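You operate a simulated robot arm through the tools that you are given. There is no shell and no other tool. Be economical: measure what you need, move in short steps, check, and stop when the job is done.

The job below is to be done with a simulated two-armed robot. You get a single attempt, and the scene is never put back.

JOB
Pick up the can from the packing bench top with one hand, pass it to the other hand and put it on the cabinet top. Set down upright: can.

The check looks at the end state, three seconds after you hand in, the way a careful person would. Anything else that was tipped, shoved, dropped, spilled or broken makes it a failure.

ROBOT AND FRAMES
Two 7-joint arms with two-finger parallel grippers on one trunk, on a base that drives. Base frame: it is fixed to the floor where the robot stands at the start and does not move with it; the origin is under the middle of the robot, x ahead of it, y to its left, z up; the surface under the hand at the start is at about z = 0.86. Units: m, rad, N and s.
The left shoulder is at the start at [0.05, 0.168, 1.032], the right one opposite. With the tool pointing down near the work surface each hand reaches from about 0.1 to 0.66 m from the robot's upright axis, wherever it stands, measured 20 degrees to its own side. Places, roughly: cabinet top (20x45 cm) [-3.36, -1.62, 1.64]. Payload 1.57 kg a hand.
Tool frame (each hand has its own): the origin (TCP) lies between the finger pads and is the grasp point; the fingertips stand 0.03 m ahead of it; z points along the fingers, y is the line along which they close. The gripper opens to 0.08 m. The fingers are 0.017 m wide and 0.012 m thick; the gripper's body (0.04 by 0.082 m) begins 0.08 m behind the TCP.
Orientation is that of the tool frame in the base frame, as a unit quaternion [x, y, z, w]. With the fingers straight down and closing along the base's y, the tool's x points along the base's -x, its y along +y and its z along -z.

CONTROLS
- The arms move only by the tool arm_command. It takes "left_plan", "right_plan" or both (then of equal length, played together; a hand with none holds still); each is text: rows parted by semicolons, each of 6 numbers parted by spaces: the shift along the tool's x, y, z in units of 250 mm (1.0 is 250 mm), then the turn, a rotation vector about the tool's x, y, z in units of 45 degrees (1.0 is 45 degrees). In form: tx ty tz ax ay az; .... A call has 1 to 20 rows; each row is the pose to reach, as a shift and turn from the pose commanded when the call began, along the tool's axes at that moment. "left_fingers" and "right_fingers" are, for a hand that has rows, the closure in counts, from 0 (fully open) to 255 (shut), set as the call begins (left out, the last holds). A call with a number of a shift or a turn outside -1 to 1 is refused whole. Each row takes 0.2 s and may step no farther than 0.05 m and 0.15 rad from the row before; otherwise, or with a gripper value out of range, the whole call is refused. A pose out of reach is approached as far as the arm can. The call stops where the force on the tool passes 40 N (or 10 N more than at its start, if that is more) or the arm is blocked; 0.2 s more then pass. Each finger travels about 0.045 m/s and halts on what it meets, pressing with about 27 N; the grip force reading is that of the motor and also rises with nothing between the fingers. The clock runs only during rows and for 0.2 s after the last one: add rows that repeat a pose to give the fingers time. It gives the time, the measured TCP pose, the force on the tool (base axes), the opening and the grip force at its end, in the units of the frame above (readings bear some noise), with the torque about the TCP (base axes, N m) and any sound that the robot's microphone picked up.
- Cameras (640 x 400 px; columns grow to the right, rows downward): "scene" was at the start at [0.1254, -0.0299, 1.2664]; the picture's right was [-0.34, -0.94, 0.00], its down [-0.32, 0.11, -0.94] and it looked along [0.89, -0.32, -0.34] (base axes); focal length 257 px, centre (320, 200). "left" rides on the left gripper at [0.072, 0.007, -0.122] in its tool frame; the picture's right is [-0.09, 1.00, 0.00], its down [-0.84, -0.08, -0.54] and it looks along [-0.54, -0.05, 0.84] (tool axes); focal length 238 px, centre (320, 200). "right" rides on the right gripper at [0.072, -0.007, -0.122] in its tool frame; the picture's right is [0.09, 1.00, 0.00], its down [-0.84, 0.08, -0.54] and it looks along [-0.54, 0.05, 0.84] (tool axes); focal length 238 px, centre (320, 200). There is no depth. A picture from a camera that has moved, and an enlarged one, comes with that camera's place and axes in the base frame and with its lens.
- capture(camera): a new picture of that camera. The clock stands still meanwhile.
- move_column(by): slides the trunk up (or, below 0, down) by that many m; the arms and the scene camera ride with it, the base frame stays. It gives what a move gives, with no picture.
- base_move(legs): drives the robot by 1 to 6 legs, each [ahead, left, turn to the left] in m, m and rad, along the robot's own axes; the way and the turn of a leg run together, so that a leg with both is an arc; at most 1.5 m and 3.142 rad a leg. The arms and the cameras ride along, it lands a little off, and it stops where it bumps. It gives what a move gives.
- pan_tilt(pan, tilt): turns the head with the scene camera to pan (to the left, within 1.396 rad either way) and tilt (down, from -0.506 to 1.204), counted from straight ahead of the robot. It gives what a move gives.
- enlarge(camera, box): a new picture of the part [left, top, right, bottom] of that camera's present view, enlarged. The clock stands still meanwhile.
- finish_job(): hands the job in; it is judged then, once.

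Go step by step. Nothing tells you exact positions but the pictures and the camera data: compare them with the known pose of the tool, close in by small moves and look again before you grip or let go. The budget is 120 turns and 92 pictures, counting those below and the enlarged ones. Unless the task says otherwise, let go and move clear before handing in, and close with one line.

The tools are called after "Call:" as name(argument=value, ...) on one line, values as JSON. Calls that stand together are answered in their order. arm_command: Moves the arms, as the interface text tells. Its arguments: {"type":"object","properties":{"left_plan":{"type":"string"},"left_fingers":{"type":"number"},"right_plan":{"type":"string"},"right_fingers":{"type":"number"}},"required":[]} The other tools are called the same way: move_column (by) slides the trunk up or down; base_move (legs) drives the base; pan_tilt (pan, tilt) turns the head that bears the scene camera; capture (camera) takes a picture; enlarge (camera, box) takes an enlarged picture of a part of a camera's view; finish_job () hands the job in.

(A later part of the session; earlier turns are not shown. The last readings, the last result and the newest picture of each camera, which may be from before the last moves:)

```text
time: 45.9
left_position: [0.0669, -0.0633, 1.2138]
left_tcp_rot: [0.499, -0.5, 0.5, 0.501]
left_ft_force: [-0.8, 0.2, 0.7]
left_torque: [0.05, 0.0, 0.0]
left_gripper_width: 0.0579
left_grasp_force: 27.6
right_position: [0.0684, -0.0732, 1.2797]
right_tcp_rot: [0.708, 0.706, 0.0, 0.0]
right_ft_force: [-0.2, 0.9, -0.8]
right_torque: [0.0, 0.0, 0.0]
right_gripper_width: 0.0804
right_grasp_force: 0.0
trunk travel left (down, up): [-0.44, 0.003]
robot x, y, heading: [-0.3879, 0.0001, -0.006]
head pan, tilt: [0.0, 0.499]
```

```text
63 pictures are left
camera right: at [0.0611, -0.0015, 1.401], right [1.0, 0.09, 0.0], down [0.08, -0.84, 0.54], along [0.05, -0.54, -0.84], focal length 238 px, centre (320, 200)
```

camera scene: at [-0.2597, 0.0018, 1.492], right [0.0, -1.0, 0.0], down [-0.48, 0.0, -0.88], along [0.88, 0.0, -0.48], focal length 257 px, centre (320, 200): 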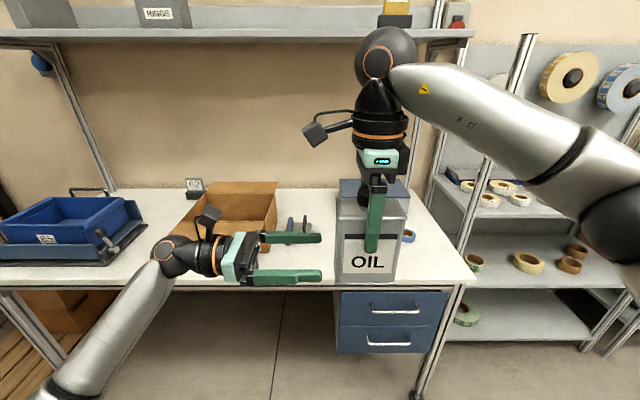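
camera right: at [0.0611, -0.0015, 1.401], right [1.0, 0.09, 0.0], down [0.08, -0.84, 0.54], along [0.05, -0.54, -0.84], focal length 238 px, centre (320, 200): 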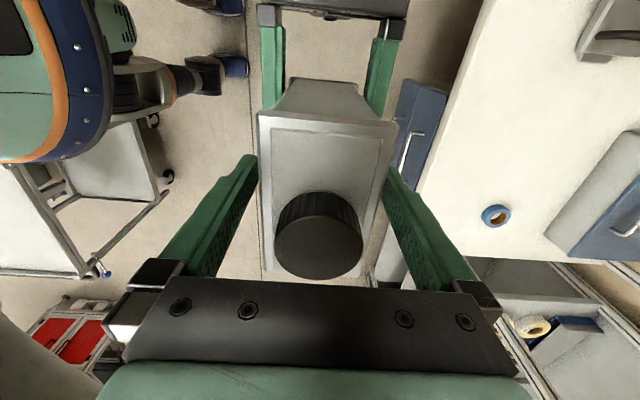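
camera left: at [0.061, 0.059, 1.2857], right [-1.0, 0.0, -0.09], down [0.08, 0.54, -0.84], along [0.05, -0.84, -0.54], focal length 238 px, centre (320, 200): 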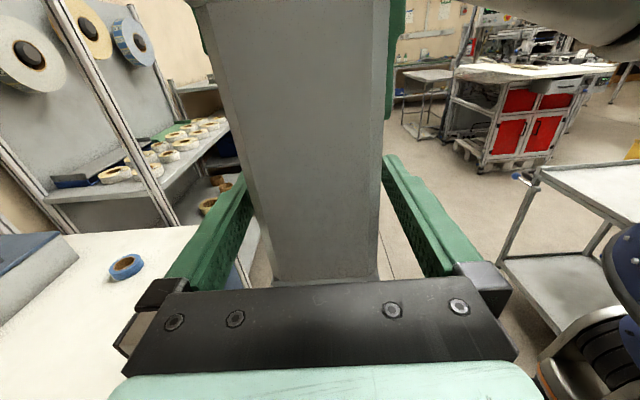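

Call:
arm_command(right_plan="0 0 -0.1 0 0 0; 0 0 -0.2 0 0 0; 0 0 -0.3 0 0 0; 0 0 -0.42 0 0 0; 0 0 -0.54 0 0 0; -0.2 0 -0.54 0 0 0; -0.4 0 -0.54 0 0 0; -0.6 0 -0.54 0 0 0; -0.8 0 -0.54 0 0 0; -0.8 0 -0.54 0 0 0")

Call:
pan_tilt(pan=-1.39, tilt=0.6)

Call:
capture(camera="scene")

Call:
capture(camera="left")

```text
time: 48.1
left_position: [0.0676, -0.0629, 1.2135]
left_tcp_rot: [0.499, -0.5, 0.5, 0.502]
left_ft_force: [0.2, -0.2, -0.5]
left_torque: [0.04, -0.01, 0.01]
left_gripper_width: 0.0579
left_grasp_force: 27.2
right_position: [0.0666, -0.2744, 1.4153]
right_tcp_rot: [0.708, 0.706, 0.0, 0.0]
right_ft_force: [0.2, -0.2, 0.7]
right_torque: [-0.02, -0.01, -0.01]
right_gripper_width: 0.0801
right_grasp_force: 0.0
trunk travel left (down, up): [-0.44, 0.003]
robot x, y, heading: [-0.3924, 0.0006, -0.003]
head pan, tilt: [0.0, 0.499]
```

```text
time: 49.6
left_position: [0.0658, -0.0636, 1.2144]
left_tcp_rot: [-0.5, 0.5, -0.5, -0.5]
left_ft_force: [0.5, 0.0, -0.3]
left_torque: [0.06, -0.02, -0.01]
left_gripper_width: 0.0579
left_grasp_force: 27.0
right_position: [0.0687, -0.2734, 1.4151]
right_tcp_rot: [0.708, 0.707, 0.0, 0.0]
right_ft_force: [-0.9, -0.9, 0.3]
right_torque: [-0.01, 0.0, 0.0]
right_gripper_width: 0.0801
right_grasp_force: 0.2
trunk travel left (down, up): [-0.44, 0.003]
robot x, y, heading: [-0.3874, 0.0003, -0.002]
head pan, tilt: [-1.389, 0.6]
```

```text
62 pictures are left
camera scene: at [-0.3348, -0.0853, 1.4829], right [-0.98, -0.18, 0.0], down [-0.1, 0.56, -0.83], along [0.15, -0.81, -0.56], focal length 257 px, centre (320, 200)
```

scene: 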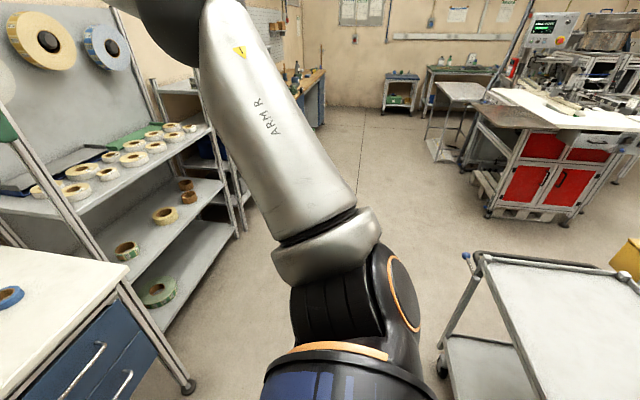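

```text
61 pictures are left
camera left: at [0.0609, 0.0592, 1.2856], right [-1.0, 0.0, -0.09], down [0.08, 0.54, -0.84], along [0.05, -0.84, -0.54], focal length 238 px, centre (320, 200)
```

left: 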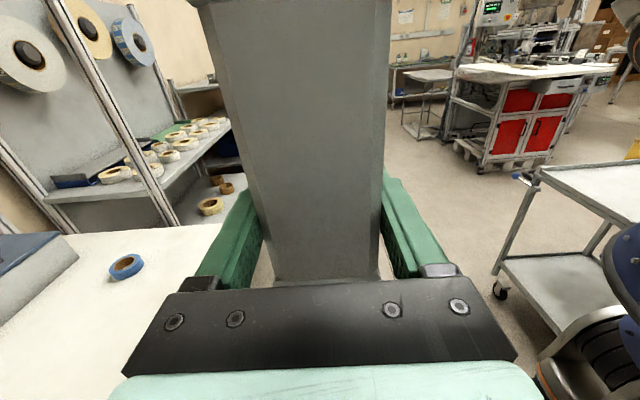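

The left hand alone now holds the can and the right hand is clear. A flat cart stands just behind the robot on the right, about x=-0.72. I'll move ahead a little, turn right and look along the aisle.

Call:
base_move(legs=[[0.17, 0, 0], [0, 0, -1.57]])

Call:
pan_tilt(pan=-1.1, tilt=0.35)

Call:
capture(camera="scene")

Call:
pan_tilt(pan=0, tilt=0.35)

Call:
capture(camera="scene")

```text
time: 55.0
left_position: [-0.291, -0.4542, 1.2138]
left_tcp_rot: [-0.008, -0.707, -0.008, 0.707]
left_ft_force: [0.3, -0.4, -3.9]
left_torque: [0.01, -0.04, -0.03]
left_gripper_width: 0.0581
left_grasp_force: 27.4
right_position: [-0.5019, -0.4507, 1.4138]
right_tcp_rot: [1.0, -0.012, 0.0, 0.0]
right_ft_force: [0.6, 0.5, -0.2]
right_torque: [0.01, -0.01, 0.0]
right_gripper_width: 0.08
right_grasp_force: 0.0
trunk travel left (down, up): [-0.44, 0.003]
robot x, y, heading: [-0.2176, 0.003, -1.592]
head pan, tilt: [-1.389, 0.6]
```

```text
time: 55.8
left_position: [-0.2902, -0.4531, 1.213]
left_tcp_rot: [-0.008, -0.707, -0.008, 0.707]
left_ft_force: [-0.7, 0.0, -4.1]
left_torque: [0.02, -0.08, 0.0]
left_gripper_width: 0.0578
left_grasp_force: 26.6
right_position: [-0.5019, -0.4506, 1.4154]
right_tcp_rot: [1.0, -0.012, -0.001, 0.001]
right_ft_force: [-0.9, 0.2, -0.6]
right_torque: [-0.01, -0.04, -0.02]
right_gripper_width: 0.0802
right_grasp_force: 0.2
trunk travel left (down, up): [-0.44, 0.003]
robot x, y, heading: [-0.2155, 0.0014, -1.594]
head pan, tilt: [-1.1, 0.351]
```

```text
60 pictures are left
camera scene: at [-0.3051, -0.0794, 1.5056], right [-0.43, 0.9, 0.0], down [0.31, 0.15, -0.94], along [-0.85, -0.41, -0.34], focal length 257 px, centre (320, 200)
```

scene: 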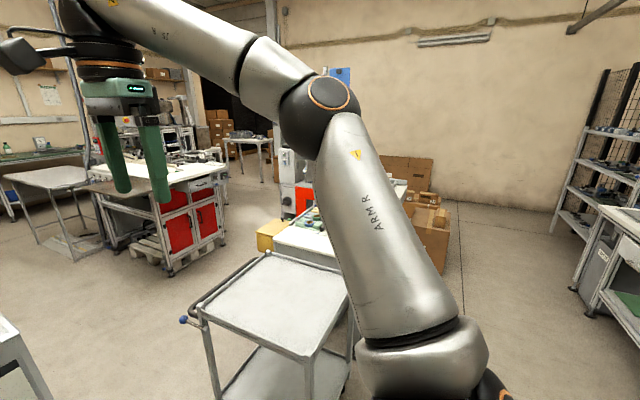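

```text
time: 57.1
left_position: [-0.2918, -0.4539, 1.2139]
left_tcp_rot: [0.008, 0.707, 0.008, -0.707]
left_ft_force: [0.1, 0.7, -3.8]
left_torque: [0.0, -0.05, -0.02]
left_gripper_width: 0.0577
left_grasp_force: 26.9
right_position: [-0.5013, -0.4508, 1.4161]
right_tcp_rot: [1.0, -0.012, 0.0, 0.0]
right_ft_force: [0.6, 0.8, 0.3]
right_torque: [-0.03, -0.01, 0.0]
right_gripper_width: 0.0801
right_grasp_force: 0.0
trunk travel left (down, up): [-0.44, 0.003]
robot x, y, heading: [-0.2185, -0.001, -1.589]
head pan, tilt: [0.0, 0.351]
```

```text
59 pictures are left
camera scene: at [-0.2234, -0.1322, 1.5056], right [-1.0, 0.02, 0.0], down [0.01, 0.34, -0.94], along [-0.02, -0.94, -0.34], focal length 257 px, centre (320, 200)
```

scene: 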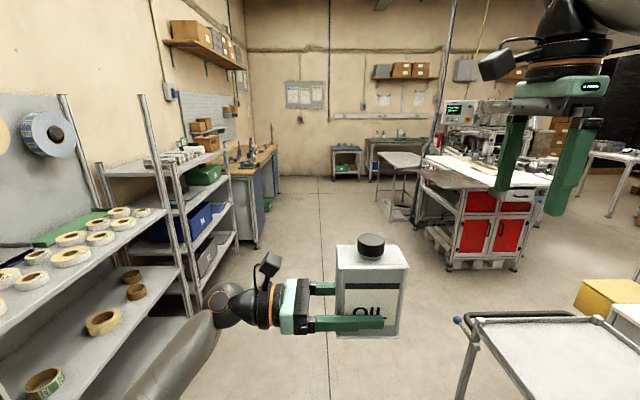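

The can is steady in the left hand. The aisle ahead is free, so I'll drive down it about 1.3 m, turn to face -x and look towards the cabinet.

Call:
base_move(legs=[[1.35, 0, 0], [0, 0, -1.5]])

Call:
pan_tilt(pan=-0.1, tilt=0.25)

Call:
capture(camera="scene")

```text
time: 67.5
left_position: [-0.7067, -1.3114, 1.2145]
left_tcp_rot: [0.489, 0.511, 0.488, -0.511]
left_ft_force: [-0.4, -0.3, -4.0]
left_torque: [-0.02, 0.03, 0.01]
left_gripper_width: 0.058
left_grasp_force: 26.8
right_position: [-0.7166, -1.1015, 1.4152]
right_tcp_rot: [0.722, -0.692, 0.0, 0.001]
right_ft_force: [0.1, 0.8, 0.2]
right_torque: [-0.01, 0.0, -0.02]
right_gripper_width: 0.0799
right_grasp_force: 0.0
trunk travel left (down, up): [-0.44, 0.003]
robot x, y, heading: [-0.247, -1.3562, -3.101]
head pan, tilt: [0.0, 0.351]
```

```text
time: 68.2
left_position: [-0.7065, -1.3129, 1.2141]
left_tcp_rot: [-0.489, -0.511, -0.489, 0.511]
left_ft_force: [0.9, 0.7, -3.5]
left_torque: [-0.02, 0.02, 0.03]
left_gripper_width: 0.058
left_grasp_force: 26.7
right_position: [-0.7177, -1.1014, 1.4153]
right_tcp_rot: [0.722, -0.691, 0.0, 0.0]
right_ft_force: [0.8, -1.1, 0.0]
right_torque: [-0.01, -0.04, 0.0]
right_gripper_width: 0.08
right_grasp_force: 0.1
trunk travel left (down, up): [-0.44, 0.003]
robot x, y, heading: [-0.2478, -1.3532, -3.102]
head pan, tilt: [-0.099, 0.25]
```

```text
58 pictures are left
camera scene: at [-0.3845, -1.3492, 1.515], right [0.06, 1.0, 0.0], down [0.25, -0.01, -0.97], along [-0.97, 0.05, -0.25], focal length 257 px, centre (320, 200)
```

scene: 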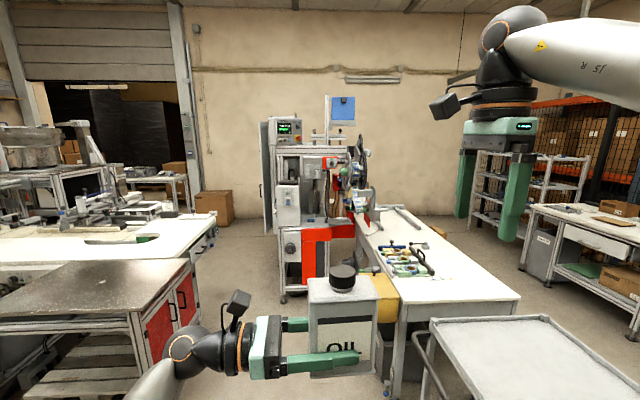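

The cabinet should appear near column 279, row 122: the tall grey electrical cabinet behind the machine. I'll zoom in on it.

Call:
enlarge(camera="scene", box=[230, 85, 410, 310])

Call:
enlarge(camera="scene", box=[240, 90, 340, 160])

```text
1.78 times, centred on (320, 198) of scene
camera zoom: at [-0.3845, -1.3492, 1.515], right [0.06, 1.0, 0.0], down [0.25, -0.01, -0.97], along [-0.97, 0.05, -0.25], focal length 457 px, centre (320, 204)
```

zoom: 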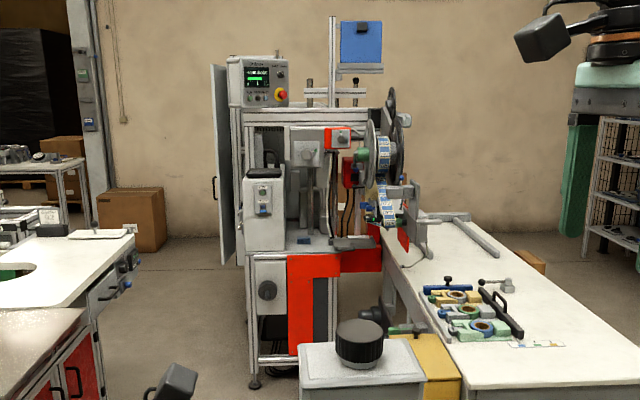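

```text
5.71 times, centred on (290, 125) of scene
camera zoom: at [-0.3845, -1.3492, 1.515], right [0.06, 1.0, 0.0], down [0.25, -0.01, -0.97], along [-0.97, 0.05, -0.25], focal length 1468 px, centre (491, 629)
```

zoom: 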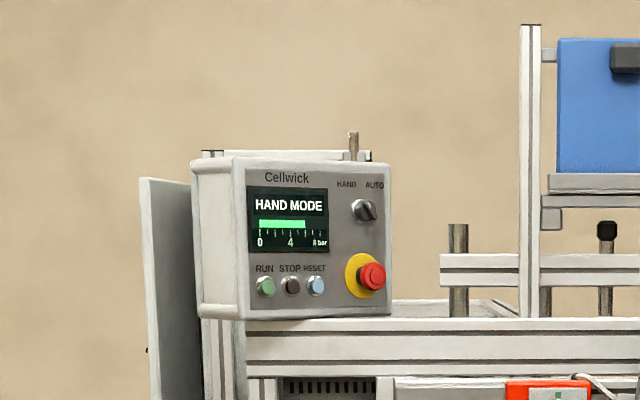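

The cabinet stands beside the "Cellwick" machine, partly hidden, perhaps with a door on its left side. I'll drive a bit closer along the aisle for a better view.

Call:
base_move(legs=[[0.75, 0.15, 0]])

Call:
pan_tilt(pan=0.1, tilt=0.25)

Call:
capture(camera="scene")

```text
time: 72.3
left_position: [-1.4479, -1.4895, 1.214]
left_tcp_rot: [-0.49, -0.51, -0.49, 0.51]
left_ft_force: [-0.4, -1.3, -4.2]
left_torque: [0.0, 0.02, -0.02]
left_gripper_width: 0.0577
left_grasp_force: 27.4
right_position: [-1.4573, -1.28, 1.4154]
right_tcp_rot: [0.721, -0.693, 0.0, -0.001]
right_ft_force: [0.2, -0.7, -0.3]
right_torque: [0.03, -0.01, 0.01]
right_gripper_width: 0.08
right_grasp_force: 0.1
trunk travel left (down, up): [-0.44, 0.003]
robot x, y, heading: [-0.9929, -1.5317, -3.101]
head pan, tilt: [-0.099, 0.25]
```

```text
time: 73.1
left_position: [-1.4465, -1.4896, 1.2135]
left_tcp_rot: [0.49, 0.51, 0.49, -0.509]
left_ft_force: [0.3, 0.2, -3.9]
left_torque: [-0.05, 0.01, 0.05]
left_gripper_width: 0.058
left_grasp_force: 26.3
right_position: [-1.4567, -1.2786, 1.4155]
right_tcp_rot: [0.721, -0.693, 0.0, 0.0]
right_ft_force: [1.1, -0.1, -0.3]
right_torque: [0.0, -0.02, 0.03]
right_gripper_width: 0.0801
right_grasp_force: 0.0
trunk travel left (down, up): [-0.44, 0.003]
robot x, y, heading: [-0.9927, -1.5353, -3.1]
head pan, tilt: [0.099, 0.25]
```

```text
55 pictures are left
camera scene: at [-1.1254, -1.5477, 1.5151], right [-0.14, 0.99, 0.0], down [0.24, 0.03, -0.97], along [-0.96, -0.13, -0.25], focal length 257 px, centre (320, 200)
```

scene: 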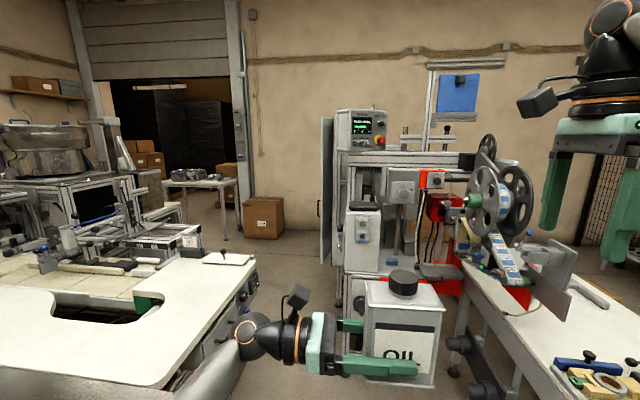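

Call:
enlarge(camera="scene", box=[290, 95, 400, 280])

Call:
pan_tilt(pan=0.9, tilt=0.5)

Call:
capture(camera="scene")

```text
2.16 times, centred on (345, 188) of scene
camera zoom: at [-1.1254, -1.5477, 1.5151], right [-0.14, 0.99, 0.0], down [0.24, 0.03, -0.97], along [-0.96, -0.13, -0.25], focal length 555 px, centre (266, 227)
```

zoom: 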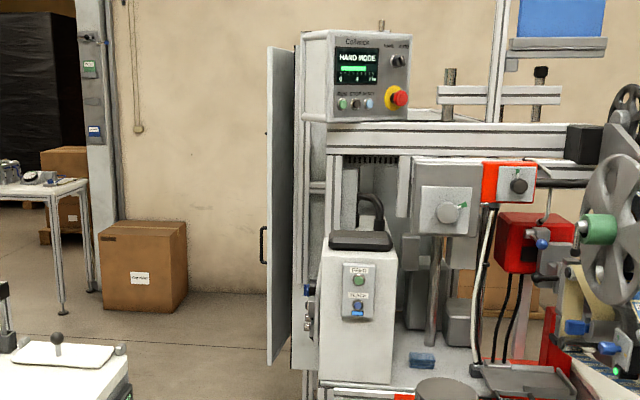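

```text
time: 74.2
left_position: [-1.4481, -1.49, 1.2131]
left_tcp_rot: [0.49, 0.51, 0.49, -0.51]
left_ft_force: [-0.3, -0.4, -4.4]
left_torque: [-0.02, 0.0, -0.02]
left_gripper_width: 0.0578
left_grasp_force: 27.0
right_position: [-1.4575, -1.2796, 1.4152]
right_tcp_rot: [0.721, -0.693, 0.001, 0.0]
right_ft_force: [0.2, -0.2, 0.8]
right_torque: [-0.01, 0.01, -0.04]
right_gripper_width: 0.0799
right_grasp_force: 0.1
trunk travel left (down, up): [-0.44, 0.003]
robot x, y, heading: [-0.9875, -1.5345, -3.098]
head pan, tilt: [0.901, 0.499]
```

```text
53 pictures are left
camera scene: at [-1.0866, -1.6082, 1.492], right [-0.81, 0.59, 0.0], down [0.28, 0.39, -0.88], along [-0.52, -0.71, -0.48], focal length 257 px, centre (320, 200)
```

scene: 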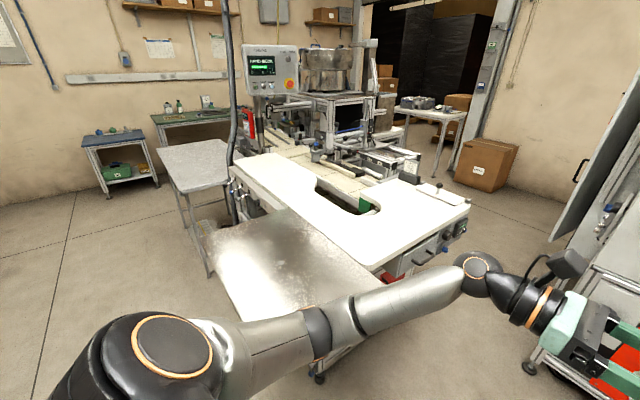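

The cabinet's long side runs along x, its door stands slightly ajar on the -y side, and the gap into it from this aisle is only about 0.5 m. The way round by the other side looks wider: past the cart at y≈0.4, then behind the machine. I'll go back and strafe to that lane.

Call:
base_move(legs=[[-0.75, -0.12, 0], [0, -1.5, 0], [0, -0.3, 0]])

Call:
pan_tilt(pan=-0.1, tilt=0.45)

Call:
capture(camera="scene")

```text
time: 94.1
left_position: [-0.778, 0.4713, 1.2143]
left_tcp_rot: [0.489, 0.511, 0.489, -0.511]
left_ft_force: [-0.8, -0.6, -3.9]
left_torque: [-0.06, -0.03, -0.01]
left_gripper_width: 0.0579
left_grasp_force: 27.5
right_position: [-0.7873, 0.6817, 1.4142]
right_tcp_rot: [0.722, -0.692, -0.001, 0.0]
right_ft_force: [0.2, 0.6, -0.1]
right_torque: [-0.02, 0.03, 0.01]
right_gripper_width: 0.08
right_grasp_force: 0.1
trunk travel left (down, up): [-0.44, 0.003]
robot x, y, heading: [-0.3203, 0.4294, -3.098]
head pan, tilt: [0.901, 0.499]
```

```text
time: 95.4
left_position: [-0.7771, 0.4709, 1.2136]
left_tcp_rot: [-0.489, -0.511, -0.489, 0.511]
left_ft_force: [-0.1, -0.5, -4.6]
left_torque: [-0.04, 0.0, 0.0]
left_gripper_width: 0.058
left_grasp_force: 26.9
right_position: [-0.7876, 0.6819, 1.414]
right_tcp_rot: [0.722, -0.692, 0.0, 0.0]
right_ft_force: [-0.2, -0.4, 0.2]
right_torque: [0.02, 0.06, 0.02]
right_gripper_width: 0.08
right_grasp_force: 0.0
trunk travel left (down, up): [-0.44, 0.003]
robot x, y, heading: [-0.3189, 0.4255, -3.099]
head pan, tilt: [-0.099, 0.45]
```

```text
52 pictures are left
camera scene: at [-0.4545, 0.4327, 1.4964], right [0.06, 1.0, 0.0], down [0.43, -0.02, -0.9], along [-0.9, 0.05, -0.44], focal length 257 px, centre (320, 200)
```

scene: 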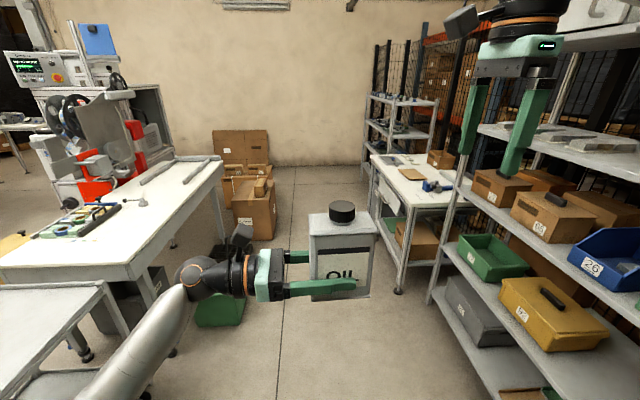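

The lane ahead is between the green bin and carton pile (y up to about 0.1) and the bench on the right (y≥1.0). I'll straighten up and follow y≈0.52, in steps.

Call:
base_move(legs=[[0, 0, -0.043], [0.9, -0.1, 0]])

Call:
pan_tilt(pan=0.0, tilt=0.6)

Call:
capture(camera="scene")

```text
time: 100.6
left_position: [-1.6759, 0.5928, 1.214]
left_tcp_rot: [0.499, 0.501, 0.5, -0.5]
left_ft_force: [-0.1, 0.8, -4.0]
left_torque: [-0.03, -0.01, 0.03]
left_gripper_width: 0.058
left_grasp_force: 27.1
right_position: [-1.6787, 0.8036, 1.4149]
right_tcp_rot: [-0.707, 0.707, 0.0, 0.0]
right_ft_force: [0.6, -0.7, -0.7]
right_torque: [-0.01, 0.0, -0.01]
right_gripper_width: 0.0798
right_grasp_force: 0.0
trunk travel left (down, up): [-0.44, 0.003]
robot x, y, heading: [-1.2204, 0.532, 3.139]
head pan, tilt: [-0.099, 0.45]
```

```text
time: 101.3
left_position: [-1.676, 0.5919, 1.2135]
left_tcp_rot: [0.5, 0.501, 0.5, -0.5]
left_ft_force: [0.0, 0.8, -3.4]
left_torque: [-0.04, 0.02, 0.02]
left_gripper_width: 0.0578
left_grasp_force: 27.0
right_position: [-1.6781, 0.8032, 1.4151]
right_tcp_rot: [-0.707, 0.707, 0.0, 0.0]
right_ft_force: [-0.1, 0.8, -0.7]
right_torque: [0.0, 0.01, 0.02]
right_gripper_width: 0.08
right_grasp_force: 0.1
trunk travel left (down, up): [-0.44, 0.003]
robot x, y, heading: [-1.2191, 0.5308, 3.142]
head pan, tilt: [0.0, 0.6]
```

```text
51 pictures are left
camera scene: at [-1.3524, 0.5311, 1.4829], right [0.0, 1.0, 0.0], down [0.56, 0.0, -0.83], along [-0.83, 0.0, -0.56], focal length 257 px, centre (320, 200)
```

scene: 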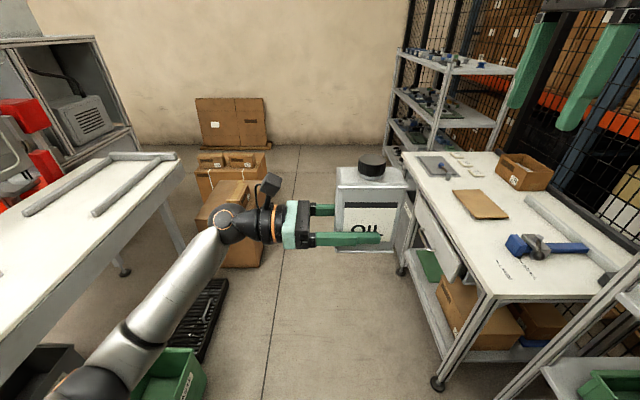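

Call:
base_move(legs=[[1.45, -0.02, 0]])

Call:
pan_tilt(pan=0.6, tilt=0.5)

Call:
capture(camera="scene")

```text
time: 108.6
left_position: [-3.1478, 0.6158, 1.2141]
left_tcp_rot: [0.501, 0.499, 0.501, -0.499]
left_ft_force: [-0.3, 0.5, -3.4]
left_torque: [-0.01, 0.03, -0.01]
left_gripper_width: 0.058
left_grasp_force: 26.8
right_position: [-3.1478, 0.8273, 1.4145]
right_tcp_rot: [-0.706, 0.708, 0.0, 0.0]
right_ft_force: [-0.3, 0.5, -0.7]
right_torque: [0.02, -0.02, 0.02]
right_gripper_width: 0.08
right_grasp_force: 0.1
trunk travel left (down, up): [-0.44, 0.003]
robot x, y, heading: [-2.6909, 0.5506, 3.142]
head pan, tilt: [0.0, 0.6]
```

```text
time: 109.6
left_position: [-3.147, 0.6138, 1.2133]
left_tcp_rot: [0.5, 0.499, 0.5, -0.5]
left_ft_force: [-0.7, -0.7, -3.5]
left_torque: [-0.05, 0.0, 0.03]
left_gripper_width: 0.0579
left_grasp_force: 27.2
right_position: [-3.1484, 0.8261, 1.4149]
right_tcp_rot: [-0.706, 0.708, 0.0, 0.0]
right_ft_force: [0.3, -0.9, -0.1]
right_torque: [0.0, -0.01, 0.02]
right_gripper_width: 0.0799
right_grasp_force: 0.1
trunk travel left (down, up): [-0.44, 0.003]
robot x, y, heading: [-2.6937, 0.5526, 3.139]
head pan, tilt: [0.6, 0.499]
```

```text
50 pictures are left
camera scene: at [-2.8101, 0.5024, 1.4919], right [-0.56, 0.83, 0.0], down [0.4, 0.27, -0.88], along [-0.73, -0.49, -0.48], focal length 257 px, centre (320, 200)
```

scene: 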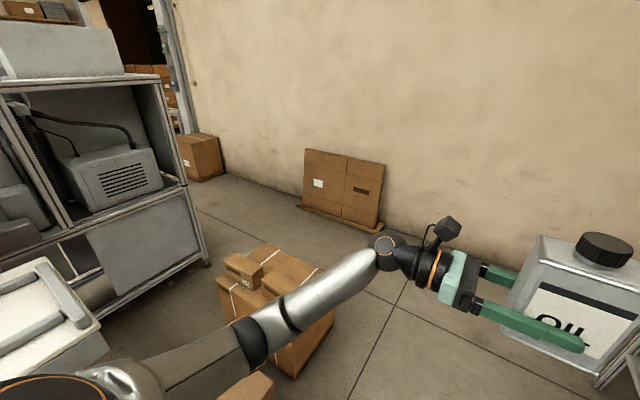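

This shows the machine's back corner at (-3.62, -1.17), a low carton pile, and the cabinet's top edge at upper left, about where stated. Before going round, I'll re-pose the left hand here in the open: pointing forward, camera up, as needed for placing.

Call:
arm_command(left_plan="0 0 -0.08 0.16 0 0; 0 0 -0.16 0.33 0 0; 0 0 -0.24 0.5 0 0; 0 0 -0.32 0.67 0 0; 0 0 -0.4 0.84 0 0; 0 -0.1 -0.45 1 0 0; 0 -0.1 -0.45 1 0 0")

Call:
arm_command(left_plan="0 0 0 0.16 0 0; 0 0 0 0.33 0 0; 0 0 0 0.5 0 0; 0 0 0 0.67 0 0; 0 0 0 0.84 0 0; 0 0 0 1 0 0; 0 0 0 1 0 0")

Call:
pan_tilt(pan=0.0, tilt=0.3)

Call:
capture(camera="scene")

```text
time: 111.2
left_position: [-3.1734, 0.5028, 1.2147]
left_tcp_rot: [0.271, 0.654, 0.271, -0.652]
left_ft_force: [0.2, -0.8, -4.0]
left_torque: [-0.01, -0.03, 0.02]
left_gripper_width: 0.0579
left_grasp_force: 26.6
right_position: [-3.1478, 0.8261, 1.4164]
right_tcp_rot: [-0.706, 0.709, 0.0, -0.001]
right_ft_force: [-0.9, -0.4, -0.4]
right_torque: [-0.01, 0.0, 0.01]
right_gripper_width: 0.08
right_grasp_force: 0.0
trunk travel left (down, up): [-0.44, 0.003]
robot x, y, heading: [-2.6921, 0.5514, 3.137]
head pan, tilt: [0.6, 0.499]
```

```text
time: 112.0
left_position: [-3.1949, 0.4594, 1.2133]
left_tcp_rot: [-0.209, -0.678, -0.012, 0.704]
left_ft_force: [0.0, 0.1, -3.4]
left_torque: [-0.06, -0.01, 0.02]
left_gripper_width: 0.058
left_grasp_force: 27.1
right_position: [-3.1478, 0.8267, 1.4147]
right_tcp_rot: [-0.706, 0.708, 0.0, 0.0]
right_ft_force: [-0.7, -0.3, -0.3]
right_torque: [-0.01, -0.01, -0.04]
right_gripper_width: 0.0798
right_grasp_force: 0.1
trunk travel left (down, up): [-0.44, 0.003]
robot x, y, heading: [-2.6917, 0.5551, 3.139]
head pan, tilt: [0.6, 0.499]
stopped in row 4 (left hand): the arm was blocked; the commanded pose is now the measured one
```

```text
time: 113.0
left_position: [-3.1947, 0.4598, 1.213]
left_tcp_rot: [-0.208, -0.677, -0.012, 0.706]
left_ft_force: [0.1, -0.5, -4.2]
left_torque: [-0.03, -0.01, 0.04]
left_gripper_width: 0.0582
left_grasp_force: 27.3
right_position: [-3.148, 0.8274, 1.4159]
right_tcp_rot: [-0.706, 0.708, 0.001, 0.0]
right_ft_force: [-0.2, -0.7, 0.2]
right_torque: [0.0, 0.0, -0.02]
right_gripper_width: 0.0798
right_grasp_force: 0.1
trunk travel left (down, up): [-0.44, 0.003]
robot x, y, heading: [-2.6897, 0.5522, 3.139]
head pan, tilt: [0.0, 0.3]
```

```text
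49 pictures are left
camera scene: at [-2.8283, 0.5536, 1.5103], right [0.0, 1.0, 0.0], down [0.3, 0.0, -0.96], along [-0.96, 0.0, -0.3], focal length 257 px, centre (320, 200)
```

scene: 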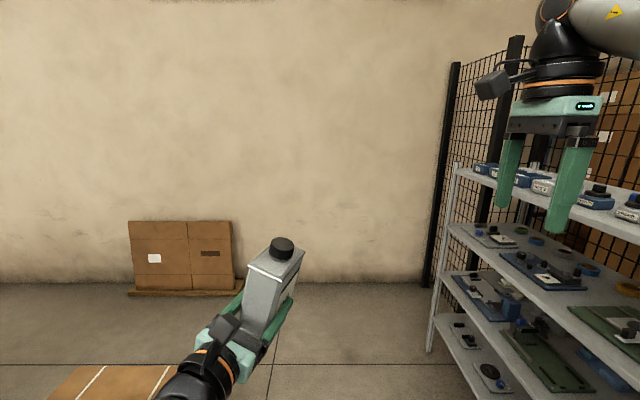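

The arm jammed against its own limits and the can is leaning about 16°, still firmly held. I'll move the hand forward and up to give the elbow room, then level it.

Call:
arm_command(left_plan="0.12 -0.057 0.063 0 0 0; 0.245 -0.115 0.125 0 0 0; 0.368 -0.172 0.188 0 0 0; 0.49 -0.23 0.25 0 0 0; 0.613 -0.287 0.313 0 0 0; 0.736 -0.344 0.376 0 0 0; 0.736 -0.344 0.376 0 0 0")

```text
time: 113.6
left_position: [-3.2212, 0.4091, 1.1687]
left_tcp_rot: [0.26, 0.732, -0.077, -0.625]
left_ft_force: [-0.6, 0.1, -3.2]
left_torque: [-0.03, -0.03, -0.04]
left_gripper_width: 0.058
left_grasp_force: 26.9
right_position: [-3.1489, 0.8262, 1.4155]
right_tcp_rot: [-0.706, 0.708, 0.0, 0.0]
right_ft_force: [-0.5, -0.2, 0.1]
right_torque: [0.0, 0.02, -0.03]
right_gripper_width: 0.0804
right_grasp_force: 0.1
trunk travel left (down, up): [-0.44, 0.003]
robot x, y, heading: [-2.6936, 0.5494, 3.142]
head pan, tilt: [0.0, 0.3]
stopped in row 2 (left hand): the arm was blocked; the commanded pose is now the measured one
```

Call:
pan_tilt(pan=0.5, tilt=0.75)

Call:
capture(camera="scene")

Call:
capture(camera="right")

```text
time: 114.5
left_position: [-3.2215, 0.4094, 1.17]
left_tcp_rot: [0.257, 0.731, -0.077, -0.627]
left_ft_force: [-0.6, 0.0, -5.0]
left_torque: [-0.06, -0.05, 0.04]
left_gripper_width: 0.0577
left_grasp_force: 27.5
right_position: [-3.148, 0.8265, 1.4153]
right_tcp_rot: [-0.706, 0.708, -0.001, 0.001]
right_ft_force: [-0.1, -0.5, 1.2]
right_torque: [-0.04, 0.01, 0.03]
right_gripper_width: 0.0799
right_grasp_force: 0.2
trunk travel left (down, up): [-0.44, 0.003]
robot x, y, heading: [-2.6896, 0.5482, 3.139]
head pan, tilt: [0.499, 0.75]
```

```text
48 pictures are left
camera scene: at [-2.8078, 0.514, 1.47], right [-0.48, 0.88, 0.0], down [0.6, 0.32, -0.73], along [-0.64, -0.35, -0.68], focal length 257 px, centre (320, 200)
```

scene: 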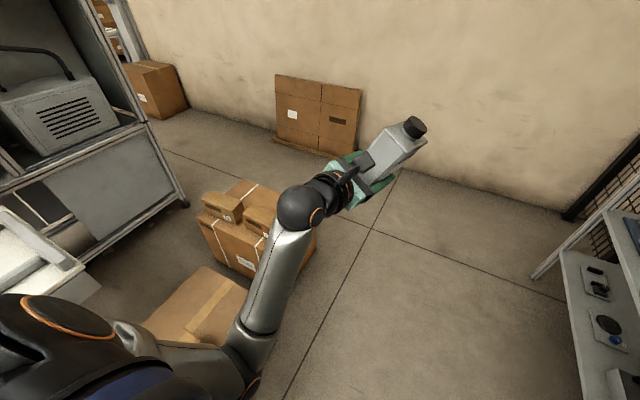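

```text
47 pictures are left
camera right: at [-3.1418, 0.7542, 1.5367], right [-1.0, -0.09, 0.0], down [-0.07, 0.84, 0.54], along [-0.05, 0.54, -0.84], focal length 238 px, centre (320, 200)
```

right: 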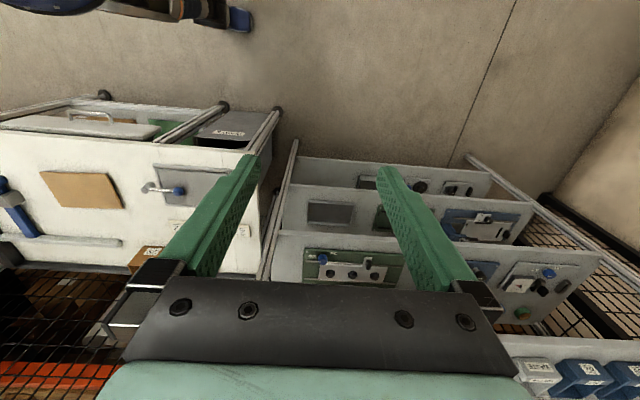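

The elbow is hanging low and the wrist is at its limit. I'll go back the way I came, to the last good pose (45° from sideways), and re-plan from there with the hand higher and farther out.

Call:
arm_command(left_plan="0.053 0.049 -0.023 -0.109 0.068 -0.083; 0.107 0.099 -0.047 -0.218 0.136 -0.165; 0.16 0.148 -0.07 -0.327 0.204 -0.248; 0.213 0.197 -0.093 -0.436 0.273 -0.33; 0.267 0.247 -0.117 -0.545 0.341 -0.413; 0.32 0.296 -0.14 -0.654 0.409 -0.495; 0.32 0.296 -0.14 -0.654 0.409 -0.495")

```text
time: 115.3
left_position: [-3.2032, 0.4167, 1.1621]
left_tcp_rot: [0.304, 0.725, 0.009, -0.618]
left_ft_force: [0.1, -0.7, -3.1]
left_torque: [-0.03, -0.09, 0.01]
left_gripper_width: 0.0578
left_grasp_force: 27.6
right_position: [-3.149, 0.8253, 1.4158]
right_tcp_rot: [-0.705, 0.709, 0.0, 0.0]
right_ft_force: [0.5, 1.2, -0.4]
right_torque: [-0.03, 0.0, 0.01]
right_gripper_width: 0.08
right_grasp_force: 0.1
trunk travel left (down, up): [-0.44, 0.003]
robot x, y, heading: [-2.6896, 0.5501, 3.141]
head pan, tilt: [0.499, 0.75]
stopped in row 3 (left hand): the arm was blocked; the commanded pose is now the measured one
```

Call:
arm_command(left_plan="0.03 0.02 0 -0.034 0.032 -0.035; 0.055 0.043 0 -0.069 0.064 -0.07; 0.083 0.065 0 -0.103 0.096 -0.106; 0.11 0.086 0 -0.138 0.128 -0.141; 0.14 0.108 0 -0.172 0.16 -0.176; 0.165 0.13 0 -0.207 0.192 -0.212; 0.19 0.15 0 -0.241 0.224 -0.247; 0.22 0.172 0 -0.275 0.256 -0.282; 0.25 0.194 0 -0.31 0.288 -0.317; 0.275 0.215 0 -0.344 0.32 -0.353; 0.3 0.237 0 -0.379 0.352 -0.388; 0.33 0.258 0 -0.413 0.384 -0.423; 0.33 0.258 0 -0.413 0.384 -0.423")

```text
time: 116.6
left_position: [-3.1929, 0.4224, 1.1534]
left_tcp_rot: [0.325, 0.723, 0.06, -0.607]
left_ft_force: [-0.1, 0.2, -4.0]
left_torque: [-0.07, -0.03, 0.03]
left_gripper_width: 0.0576
left_grasp_force: 26.5
right_position: [-3.1492, 0.8269, 1.4161]
right_tcp_rot: [-0.706, 0.708, 0.0, -0.001]
right_ft_force: [0.8, -0.3, 0.1]
right_torque: [0.01, -0.01, -0.01]
right_gripper_width: 0.0799
right_grasp_force: 0.0
trunk travel left (down, up): [-0.44, 0.003]
robot x, y, heading: [-2.6953, 0.5507, 3.14]
head pan, tilt: [0.499, 0.75]
stopped in row 6 (left hand): the arm was blocked; the commanded pose is now the measured one
```

Progress is small each time, so something in the arm itself is limiting. I'll test a pure translation forward and slightly left, slowly, without turning.

Call:
arm_command(left_plan="0 0 0.05 0 0 0; 0 0 0.1 0 0 0; 0 0 0.15 0 0 0; 0 0 0.2 0 0 0; 0 0 0.2 0 0 0")

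Call:
capture(camera="left")

Call:
capture(camera="scene")

```text
time: 118.0
left_position: [-3.2276, 0.4121, 1.094]
left_tcp_rot: [0.345, 0.751, 0.019, -0.562]
left_ft_force: [-0.1, -0.3, -3.8]
left_torque: [-0.08, -0.06, -0.02]
left_gripper_width: 0.0578
left_grasp_force: 26.7
right_position: [-3.1486, 0.8266, 1.4158]
right_tcp_rot: [-0.706, 0.709, 0.0, 0.0]
right_ft_force: [0.6, 0.1, -0.5]
right_torque: [0.01, 0.0, 0.01]
right_gripper_width: 0.08
right_grasp_force: 0.1
trunk travel left (down, up): [-0.44, 0.003]
robot x, y, heading: [-2.6915, 0.5464, 3.144]
head pan, tilt: [0.499, 0.75]
stopped in row 5 (left hand): the arm was blocked; the commanded pose is now the measured one
```

```text
46 pictures are left
camera left: at [-3.1317, 0.402, 1.1978], right [0.55, 0.71, -0.44], down [0.52, -0.7, -0.49], along [-0.66, 0.05, -0.75], focal length 238 px, centre (320, 200)
```

left: 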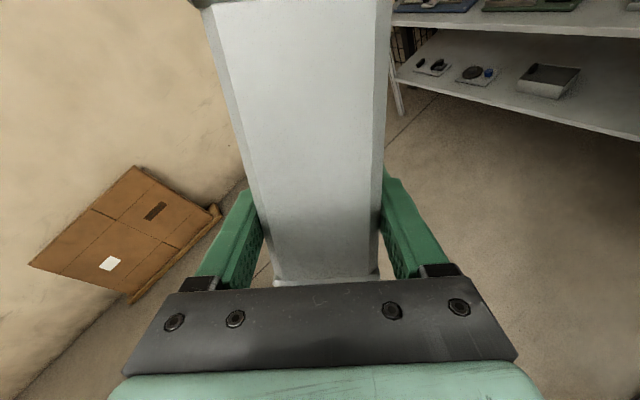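

```text
45 pictures are left
camera scene: at [-2.8079, 0.5139, 1.47], right [-0.48, 0.88, 0.0], down [0.6, 0.33, -0.73], along [-0.64, -0.35, -0.68], focal length 257 px, centre (320, 200)
```

scene: 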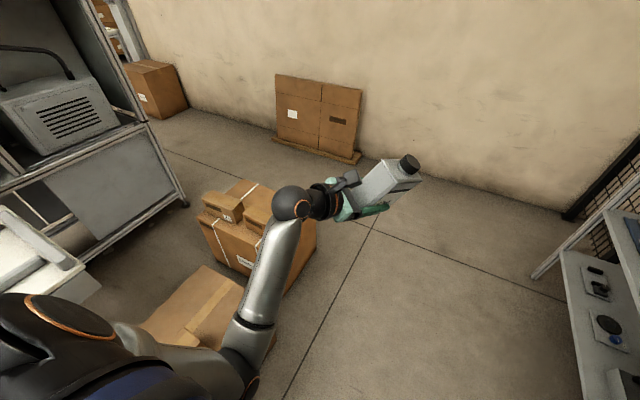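

The elbow seems pressed against the torso in front. Moving the hand outwards to the robot's left should pull it free, so I'll try that without turning.

Call:
arm_command(left_plan="-0.03 -0.046 -0.025 0 0 0; -0.06 -0.091 -0.05 0 0 0; -0.09 -0.137 -0.075 0 0 0; -0.12 -0.182 -0.1 0 0 0; -0.15 -0.228 -0.125 0 0 0; -0.18 -0.274 -0.15 0 0 0; -0.21 -0.32 -0.175 0 0 0; -0.24 -0.365 -0.2 0 0 0")

```text
time: 119.8
left_position: [-3.2275, 0.2923, 1.0935]
left_tcp_rot: [0.346, 0.75, 0.021, -0.564]
left_ft_force: [0.8, 1.1, -4.4]
left_torque: [-0.06, -0.09, -0.02]
left_gripper_width: 0.0578
left_grasp_force: 27.3
right_position: [-3.1485, 0.8264, 1.4153]
right_tcp_rot: [-0.705, 0.709, 0.0, 0.0]
right_ft_force: [0.6, 0.0, 0.0]
right_torque: [0.0, 0.0, -0.01]
right_gripper_width: 0.0798
right_grasp_force: 0.1
trunk travel left (down, up): [-0.44, 0.003]
robot x, y, heading: [-2.6953, 0.5514, 3.138]
head pan, tilt: [0.499, 0.75]
```

It tracks exactly again. Now up 0.2 m and slightly further left.

Call:
arm_command(left_plan="0.103 -0.063 -0.057 0 0 0; 0.207 -0.127 -0.113 0 0 0; 0.31 -0.19 -0.17 0 0 0; 0.413 -0.253 -0.227 0 0 0; 0.517 -0.317 -0.283 0 0 0; 0.62 -0.38 -0.34 0 0 0; 0.62 -0.38 -0.34 0 0 0")

```text
time: 121.4
left_position: [-3.227, 0.261, 1.2933]
left_tcp_rot: [0.345, 0.75, 0.02, -0.564]
left_ft_force: [-0.7, 0.2, -3.6]
left_torque: [-0.1, -0.04, 0.01]
left_gripper_width: 0.0578
left_grasp_force: 27.0
right_position: [-3.1481, 0.8264, 1.4151]
right_tcp_rot: [-0.706, 0.708, 0.001, 0.0]
right_ft_force: [0.0, 0.1, 0.0]
right_torque: [0.01, 0.01, -0.02]
right_gripper_width: 0.0803
right_grasp_force: 0.1
trunk travel left (down, up): [-0.44, 0.003]
robot x, y, heading: [-2.6909, 0.5544, 3.142]
head pan, tilt: [0.499, 0.75]
```

Good. Now I'll turn the hand level: fingers straight ahead, camera up, so the can stands upright.

Call:
arm_command(left_plan="0 0 0 0.096 0.049 -0.086; 0 0 0 0.192 0.098 -0.171; 0 0 0 0.288 0.147 -0.257; 0 0 0 0.385 0.195 -0.343; 0 0 0 0.481 0.244 -0.429; 0 0 0 0.577 0.293 -0.514; 0 0 0 0.673 0.342 -0.6; 0 0 0 0.673 0.342 -0.6")

```text
time: 123.4
left_position: [-3.2199, 0.2245, 1.3232]
left_tcp_rot: [-0.003, -0.689, 0.063, 0.722]
left_ft_force: [0.1, 0.0, -4.6]
left_torque: [0.0, -0.06, -0.01]
left_gripper_width: 0.0577
left_grasp_force: 26.9
right_position: [-3.1482, 0.8265, 1.416]
right_tcp_rot: [-0.705, 0.709, 0.001, -0.001]
right_ft_force: [0.6, 0.0, -0.3]
right_torque: [0.01, 0.02, -0.02]
right_gripper_width: 0.0801
right_grasp_force: 0.1
trunk travel left (down, up): [-0.44, 0.003]
robot x, y, heading: [-2.6897, 0.5519, 3.137]
head pan, tilt: [0.499, 0.75]
stopped in row 8 (left hand): the arm was blocked; the commanded pose is now the measured one
```

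Call:
arm_command(left_plan="0.16 0 0 0 0 0; 0.32 0 0 0 0 0; 0.48 0 0 0 0 0; 0.64 0 0 0 0 0; 0.8 0 0 0 0 0; 0.96 0 0 0 0 0; 0.96 0 0 0 0 0")

Call:
pan_tilt(pan=0.5, tilt=0.1)

Call:
capture(camera="scene")

```text
time: 125.0
left_position: [-3.2083, 0.2473, 1.5611]
left_tcp_rot: [-0.004, -0.69, 0.062, 0.721]
left_ft_force: [0.4, 0.2, -3.7]
left_torque: [-0.01, -0.03, 0.01]
left_gripper_width: 0.0578
left_grasp_force: 27.3
right_position: [-3.148, 0.8255, 1.4153]
right_tcp_rot: [-0.706, 0.708, 0.0, 0.0]
right_ft_force: [-1.0, -0.7, 0.3]
right_torque: [0.0, 0.02, 0.05]
right_gripper_width: 0.0801
right_grasp_force: 0.0
trunk travel left (down, up): [-0.44, 0.003]
robot x, y, heading: [-2.6883, 0.5536, 3.134]
head pan, tilt: [0.499, 0.75]
```

```text
time: 126.0
left_position: [-3.2093, 0.2469, 1.5603]
left_tcp_rot: [-0.005, -0.69, 0.062, 0.721]
left_ft_force: [-0.7, -0.7, -3.6]
left_torque: [0.01, -0.08, 0.02]
left_gripper_width: 0.0579
left_grasp_force: 27.2
right_position: [-3.1474, 0.8262, 1.4152]
right_tcp_rot: [-0.706, 0.709, 0.0, 0.0]
right_ft_force: [-0.7, -0.4, 0.4]
right_torque: [-0.04, 0.03, -0.04]
right_gripper_width: 0.0801
right_grasp_force: 0.0
trunk travel left (down, up): [-0.44, 0.003]
robot x, y, heading: [-2.692, 0.5562, 3.138]
head pan, tilt: [0.499, 0.099]
```

```text
44 pictures are left
camera scene: at [-2.8159, 0.5094, 1.5289], right [-0.48, 0.88, 0.0], down [0.09, 0.05, -0.99], along [-0.87, -0.47, -0.1], focal length 257 px, centre (320, 200)
```

scene: 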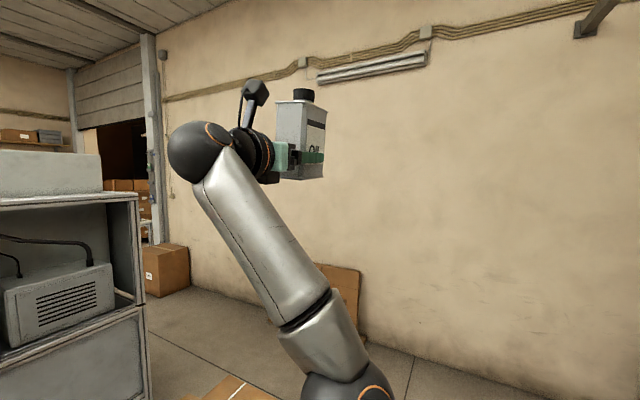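

The pose now tracks well with the can upright. I'll fix the small tilt and rise to travel height, about 8 cm above the cabinet top.

Call:
arm_command(left_plan="0.16 -0.01 0 -0.03 -0.015 -0.03; 0.32 -0.02 0 -0.06 -0.03 -0.06; 0.48 -0.04 0 -0.08 -0.045 -0.09; 0.64 -0.05 0 -0.1 -0.056 -0.12; 0.8 -0.065 0 -0.102 -0.056 -0.12; 0.8 -0.065 0 -0.102 -0.056 -0.12")

Call:
capture(camera="left")

```text
time: 127.4
left_position: [-3.2014, 0.2516, 1.7622]
left_tcp_rot: [0.0, 0.708, -0.002, -0.707]
left_ft_force: [0.2, -0.1, -4.6]
left_torque: [0.01, -0.03, 0.03]
left_gripper_width: 0.058
left_grasp_force: 27.4
right_position: [-3.1488, 0.8273, 1.4147]
right_tcp_rot: [-0.706, 0.708, 0.0, 0.001]
right_ft_force: [0.4, 0.2, 0.5]
right_torque: [-0.05, -0.02, 0.0]
right_gripper_width: 0.0803
right_grasp_force: 0.0
trunk travel left (down, up): [-0.44, 0.003]
robot x, y, heading: [-2.6915, 0.5547, 3.138]
head pan, tilt: [0.499, 0.099]
```

```text
43 pictures are left
camera left: at [-3.0785, 0.2585, 1.8342], right [0.0, 1.0, -0.09], down [0.54, -0.07, -0.84], along [-0.84, -0.05, -0.54], focal length 238 px, centre (320, 200)
```

left: 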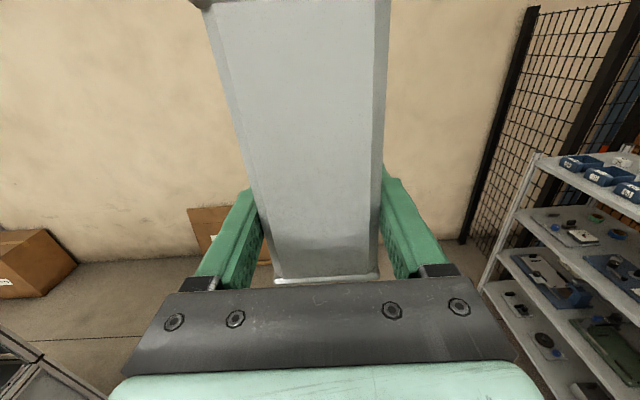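

The can is upright and at height. Close to the cabinet the forearm and elbow must stay outside it, so I'll test here how far forward the hand reaches at this height and where the elbow goes.

Call:
arm_command(left_plan="0 0 0.16 0 0 0; 0 0 0.32 0 0 0; 0 0 0.48 0 0 0; 0 0 0.64 0 0 0; 0 0 0.8 0 0 0; 0 0 0.8 0 0 0")

Call:
pan_tilt(pan=0.6, tilt=0.2)

Call:
capture(camera="scene")

```text
time: 128.8
left_position: [-3.3451, 0.2479, 1.6936]
left_tcp_rot: [0.002, -0.706, 0.001, 0.708]
left_ft_force: [0.2, -0.1, -4.0]
left_torque: [0.03, -0.04, -0.05]
left_gripper_width: 0.058
left_grasp_force: 26.8
left hand out of reach, approached as far as the arm can: row 2, 3, 4, 5, 6
right_position: [-3.1497, 0.8251, 1.4154]
right_tcp_rot: [-0.706, 0.708, 0.0, 0.0]
right_ft_force: [-0.3, -0.1, 0.0]
right_torque: [0.0, 0.01, 0.0]
right_gripper_width: 0.0799
right_grasp_force: 0.0
trunk travel left (down, up): [-0.44, 0.003]
robot x, y, heading: [-2.6933, 0.5504, 3.142]
head pan, tilt: [0.499, 0.099]
```

```text
time: 129.5
left_position: [-3.3452, 0.2518, 1.6942]
left_tcp_rot: [0.001, -0.706, 0.001, 0.708]
left_ft_force: [0.5, 0.6, -3.1]
left_torque: [0.02, -0.06, -0.04]
left_gripper_width: 0.0577
left_grasp_force: 27.1
right_position: [-3.149, 0.8253, 1.4147]
right_tcp_rot: [-0.706, 0.708, 0.0, 0.0]
right_ft_force: [0.3, -0.5, -0.2]
right_torque: [0.0, -0.01, 0.0]
right_gripper_width: 0.0801
right_grasp_force: 0.1
trunk travel left (down, up): [-0.44, 0.003]
robot x, y, heading: [-2.6893, 0.553, 3.142]
head pan, tilt: [0.6, 0.201]
```

```text
42 pictures are left
camera scene: at [-2.812, 0.501, 1.5197], right [-0.56, 0.83, 0.0], down [0.16, 0.11, -0.98], along [-0.81, -0.55, -0.2], focal length 257 px, centre (320, 200)
```

scene: 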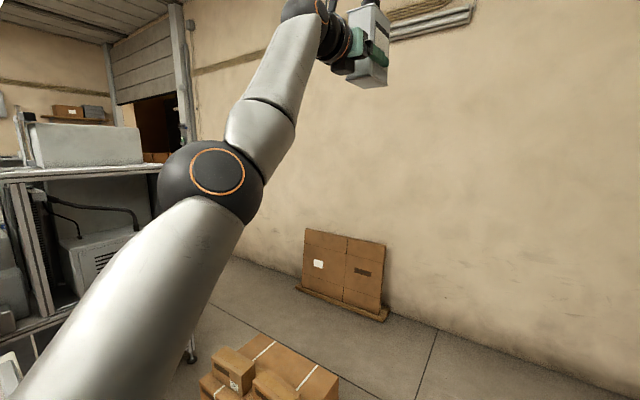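

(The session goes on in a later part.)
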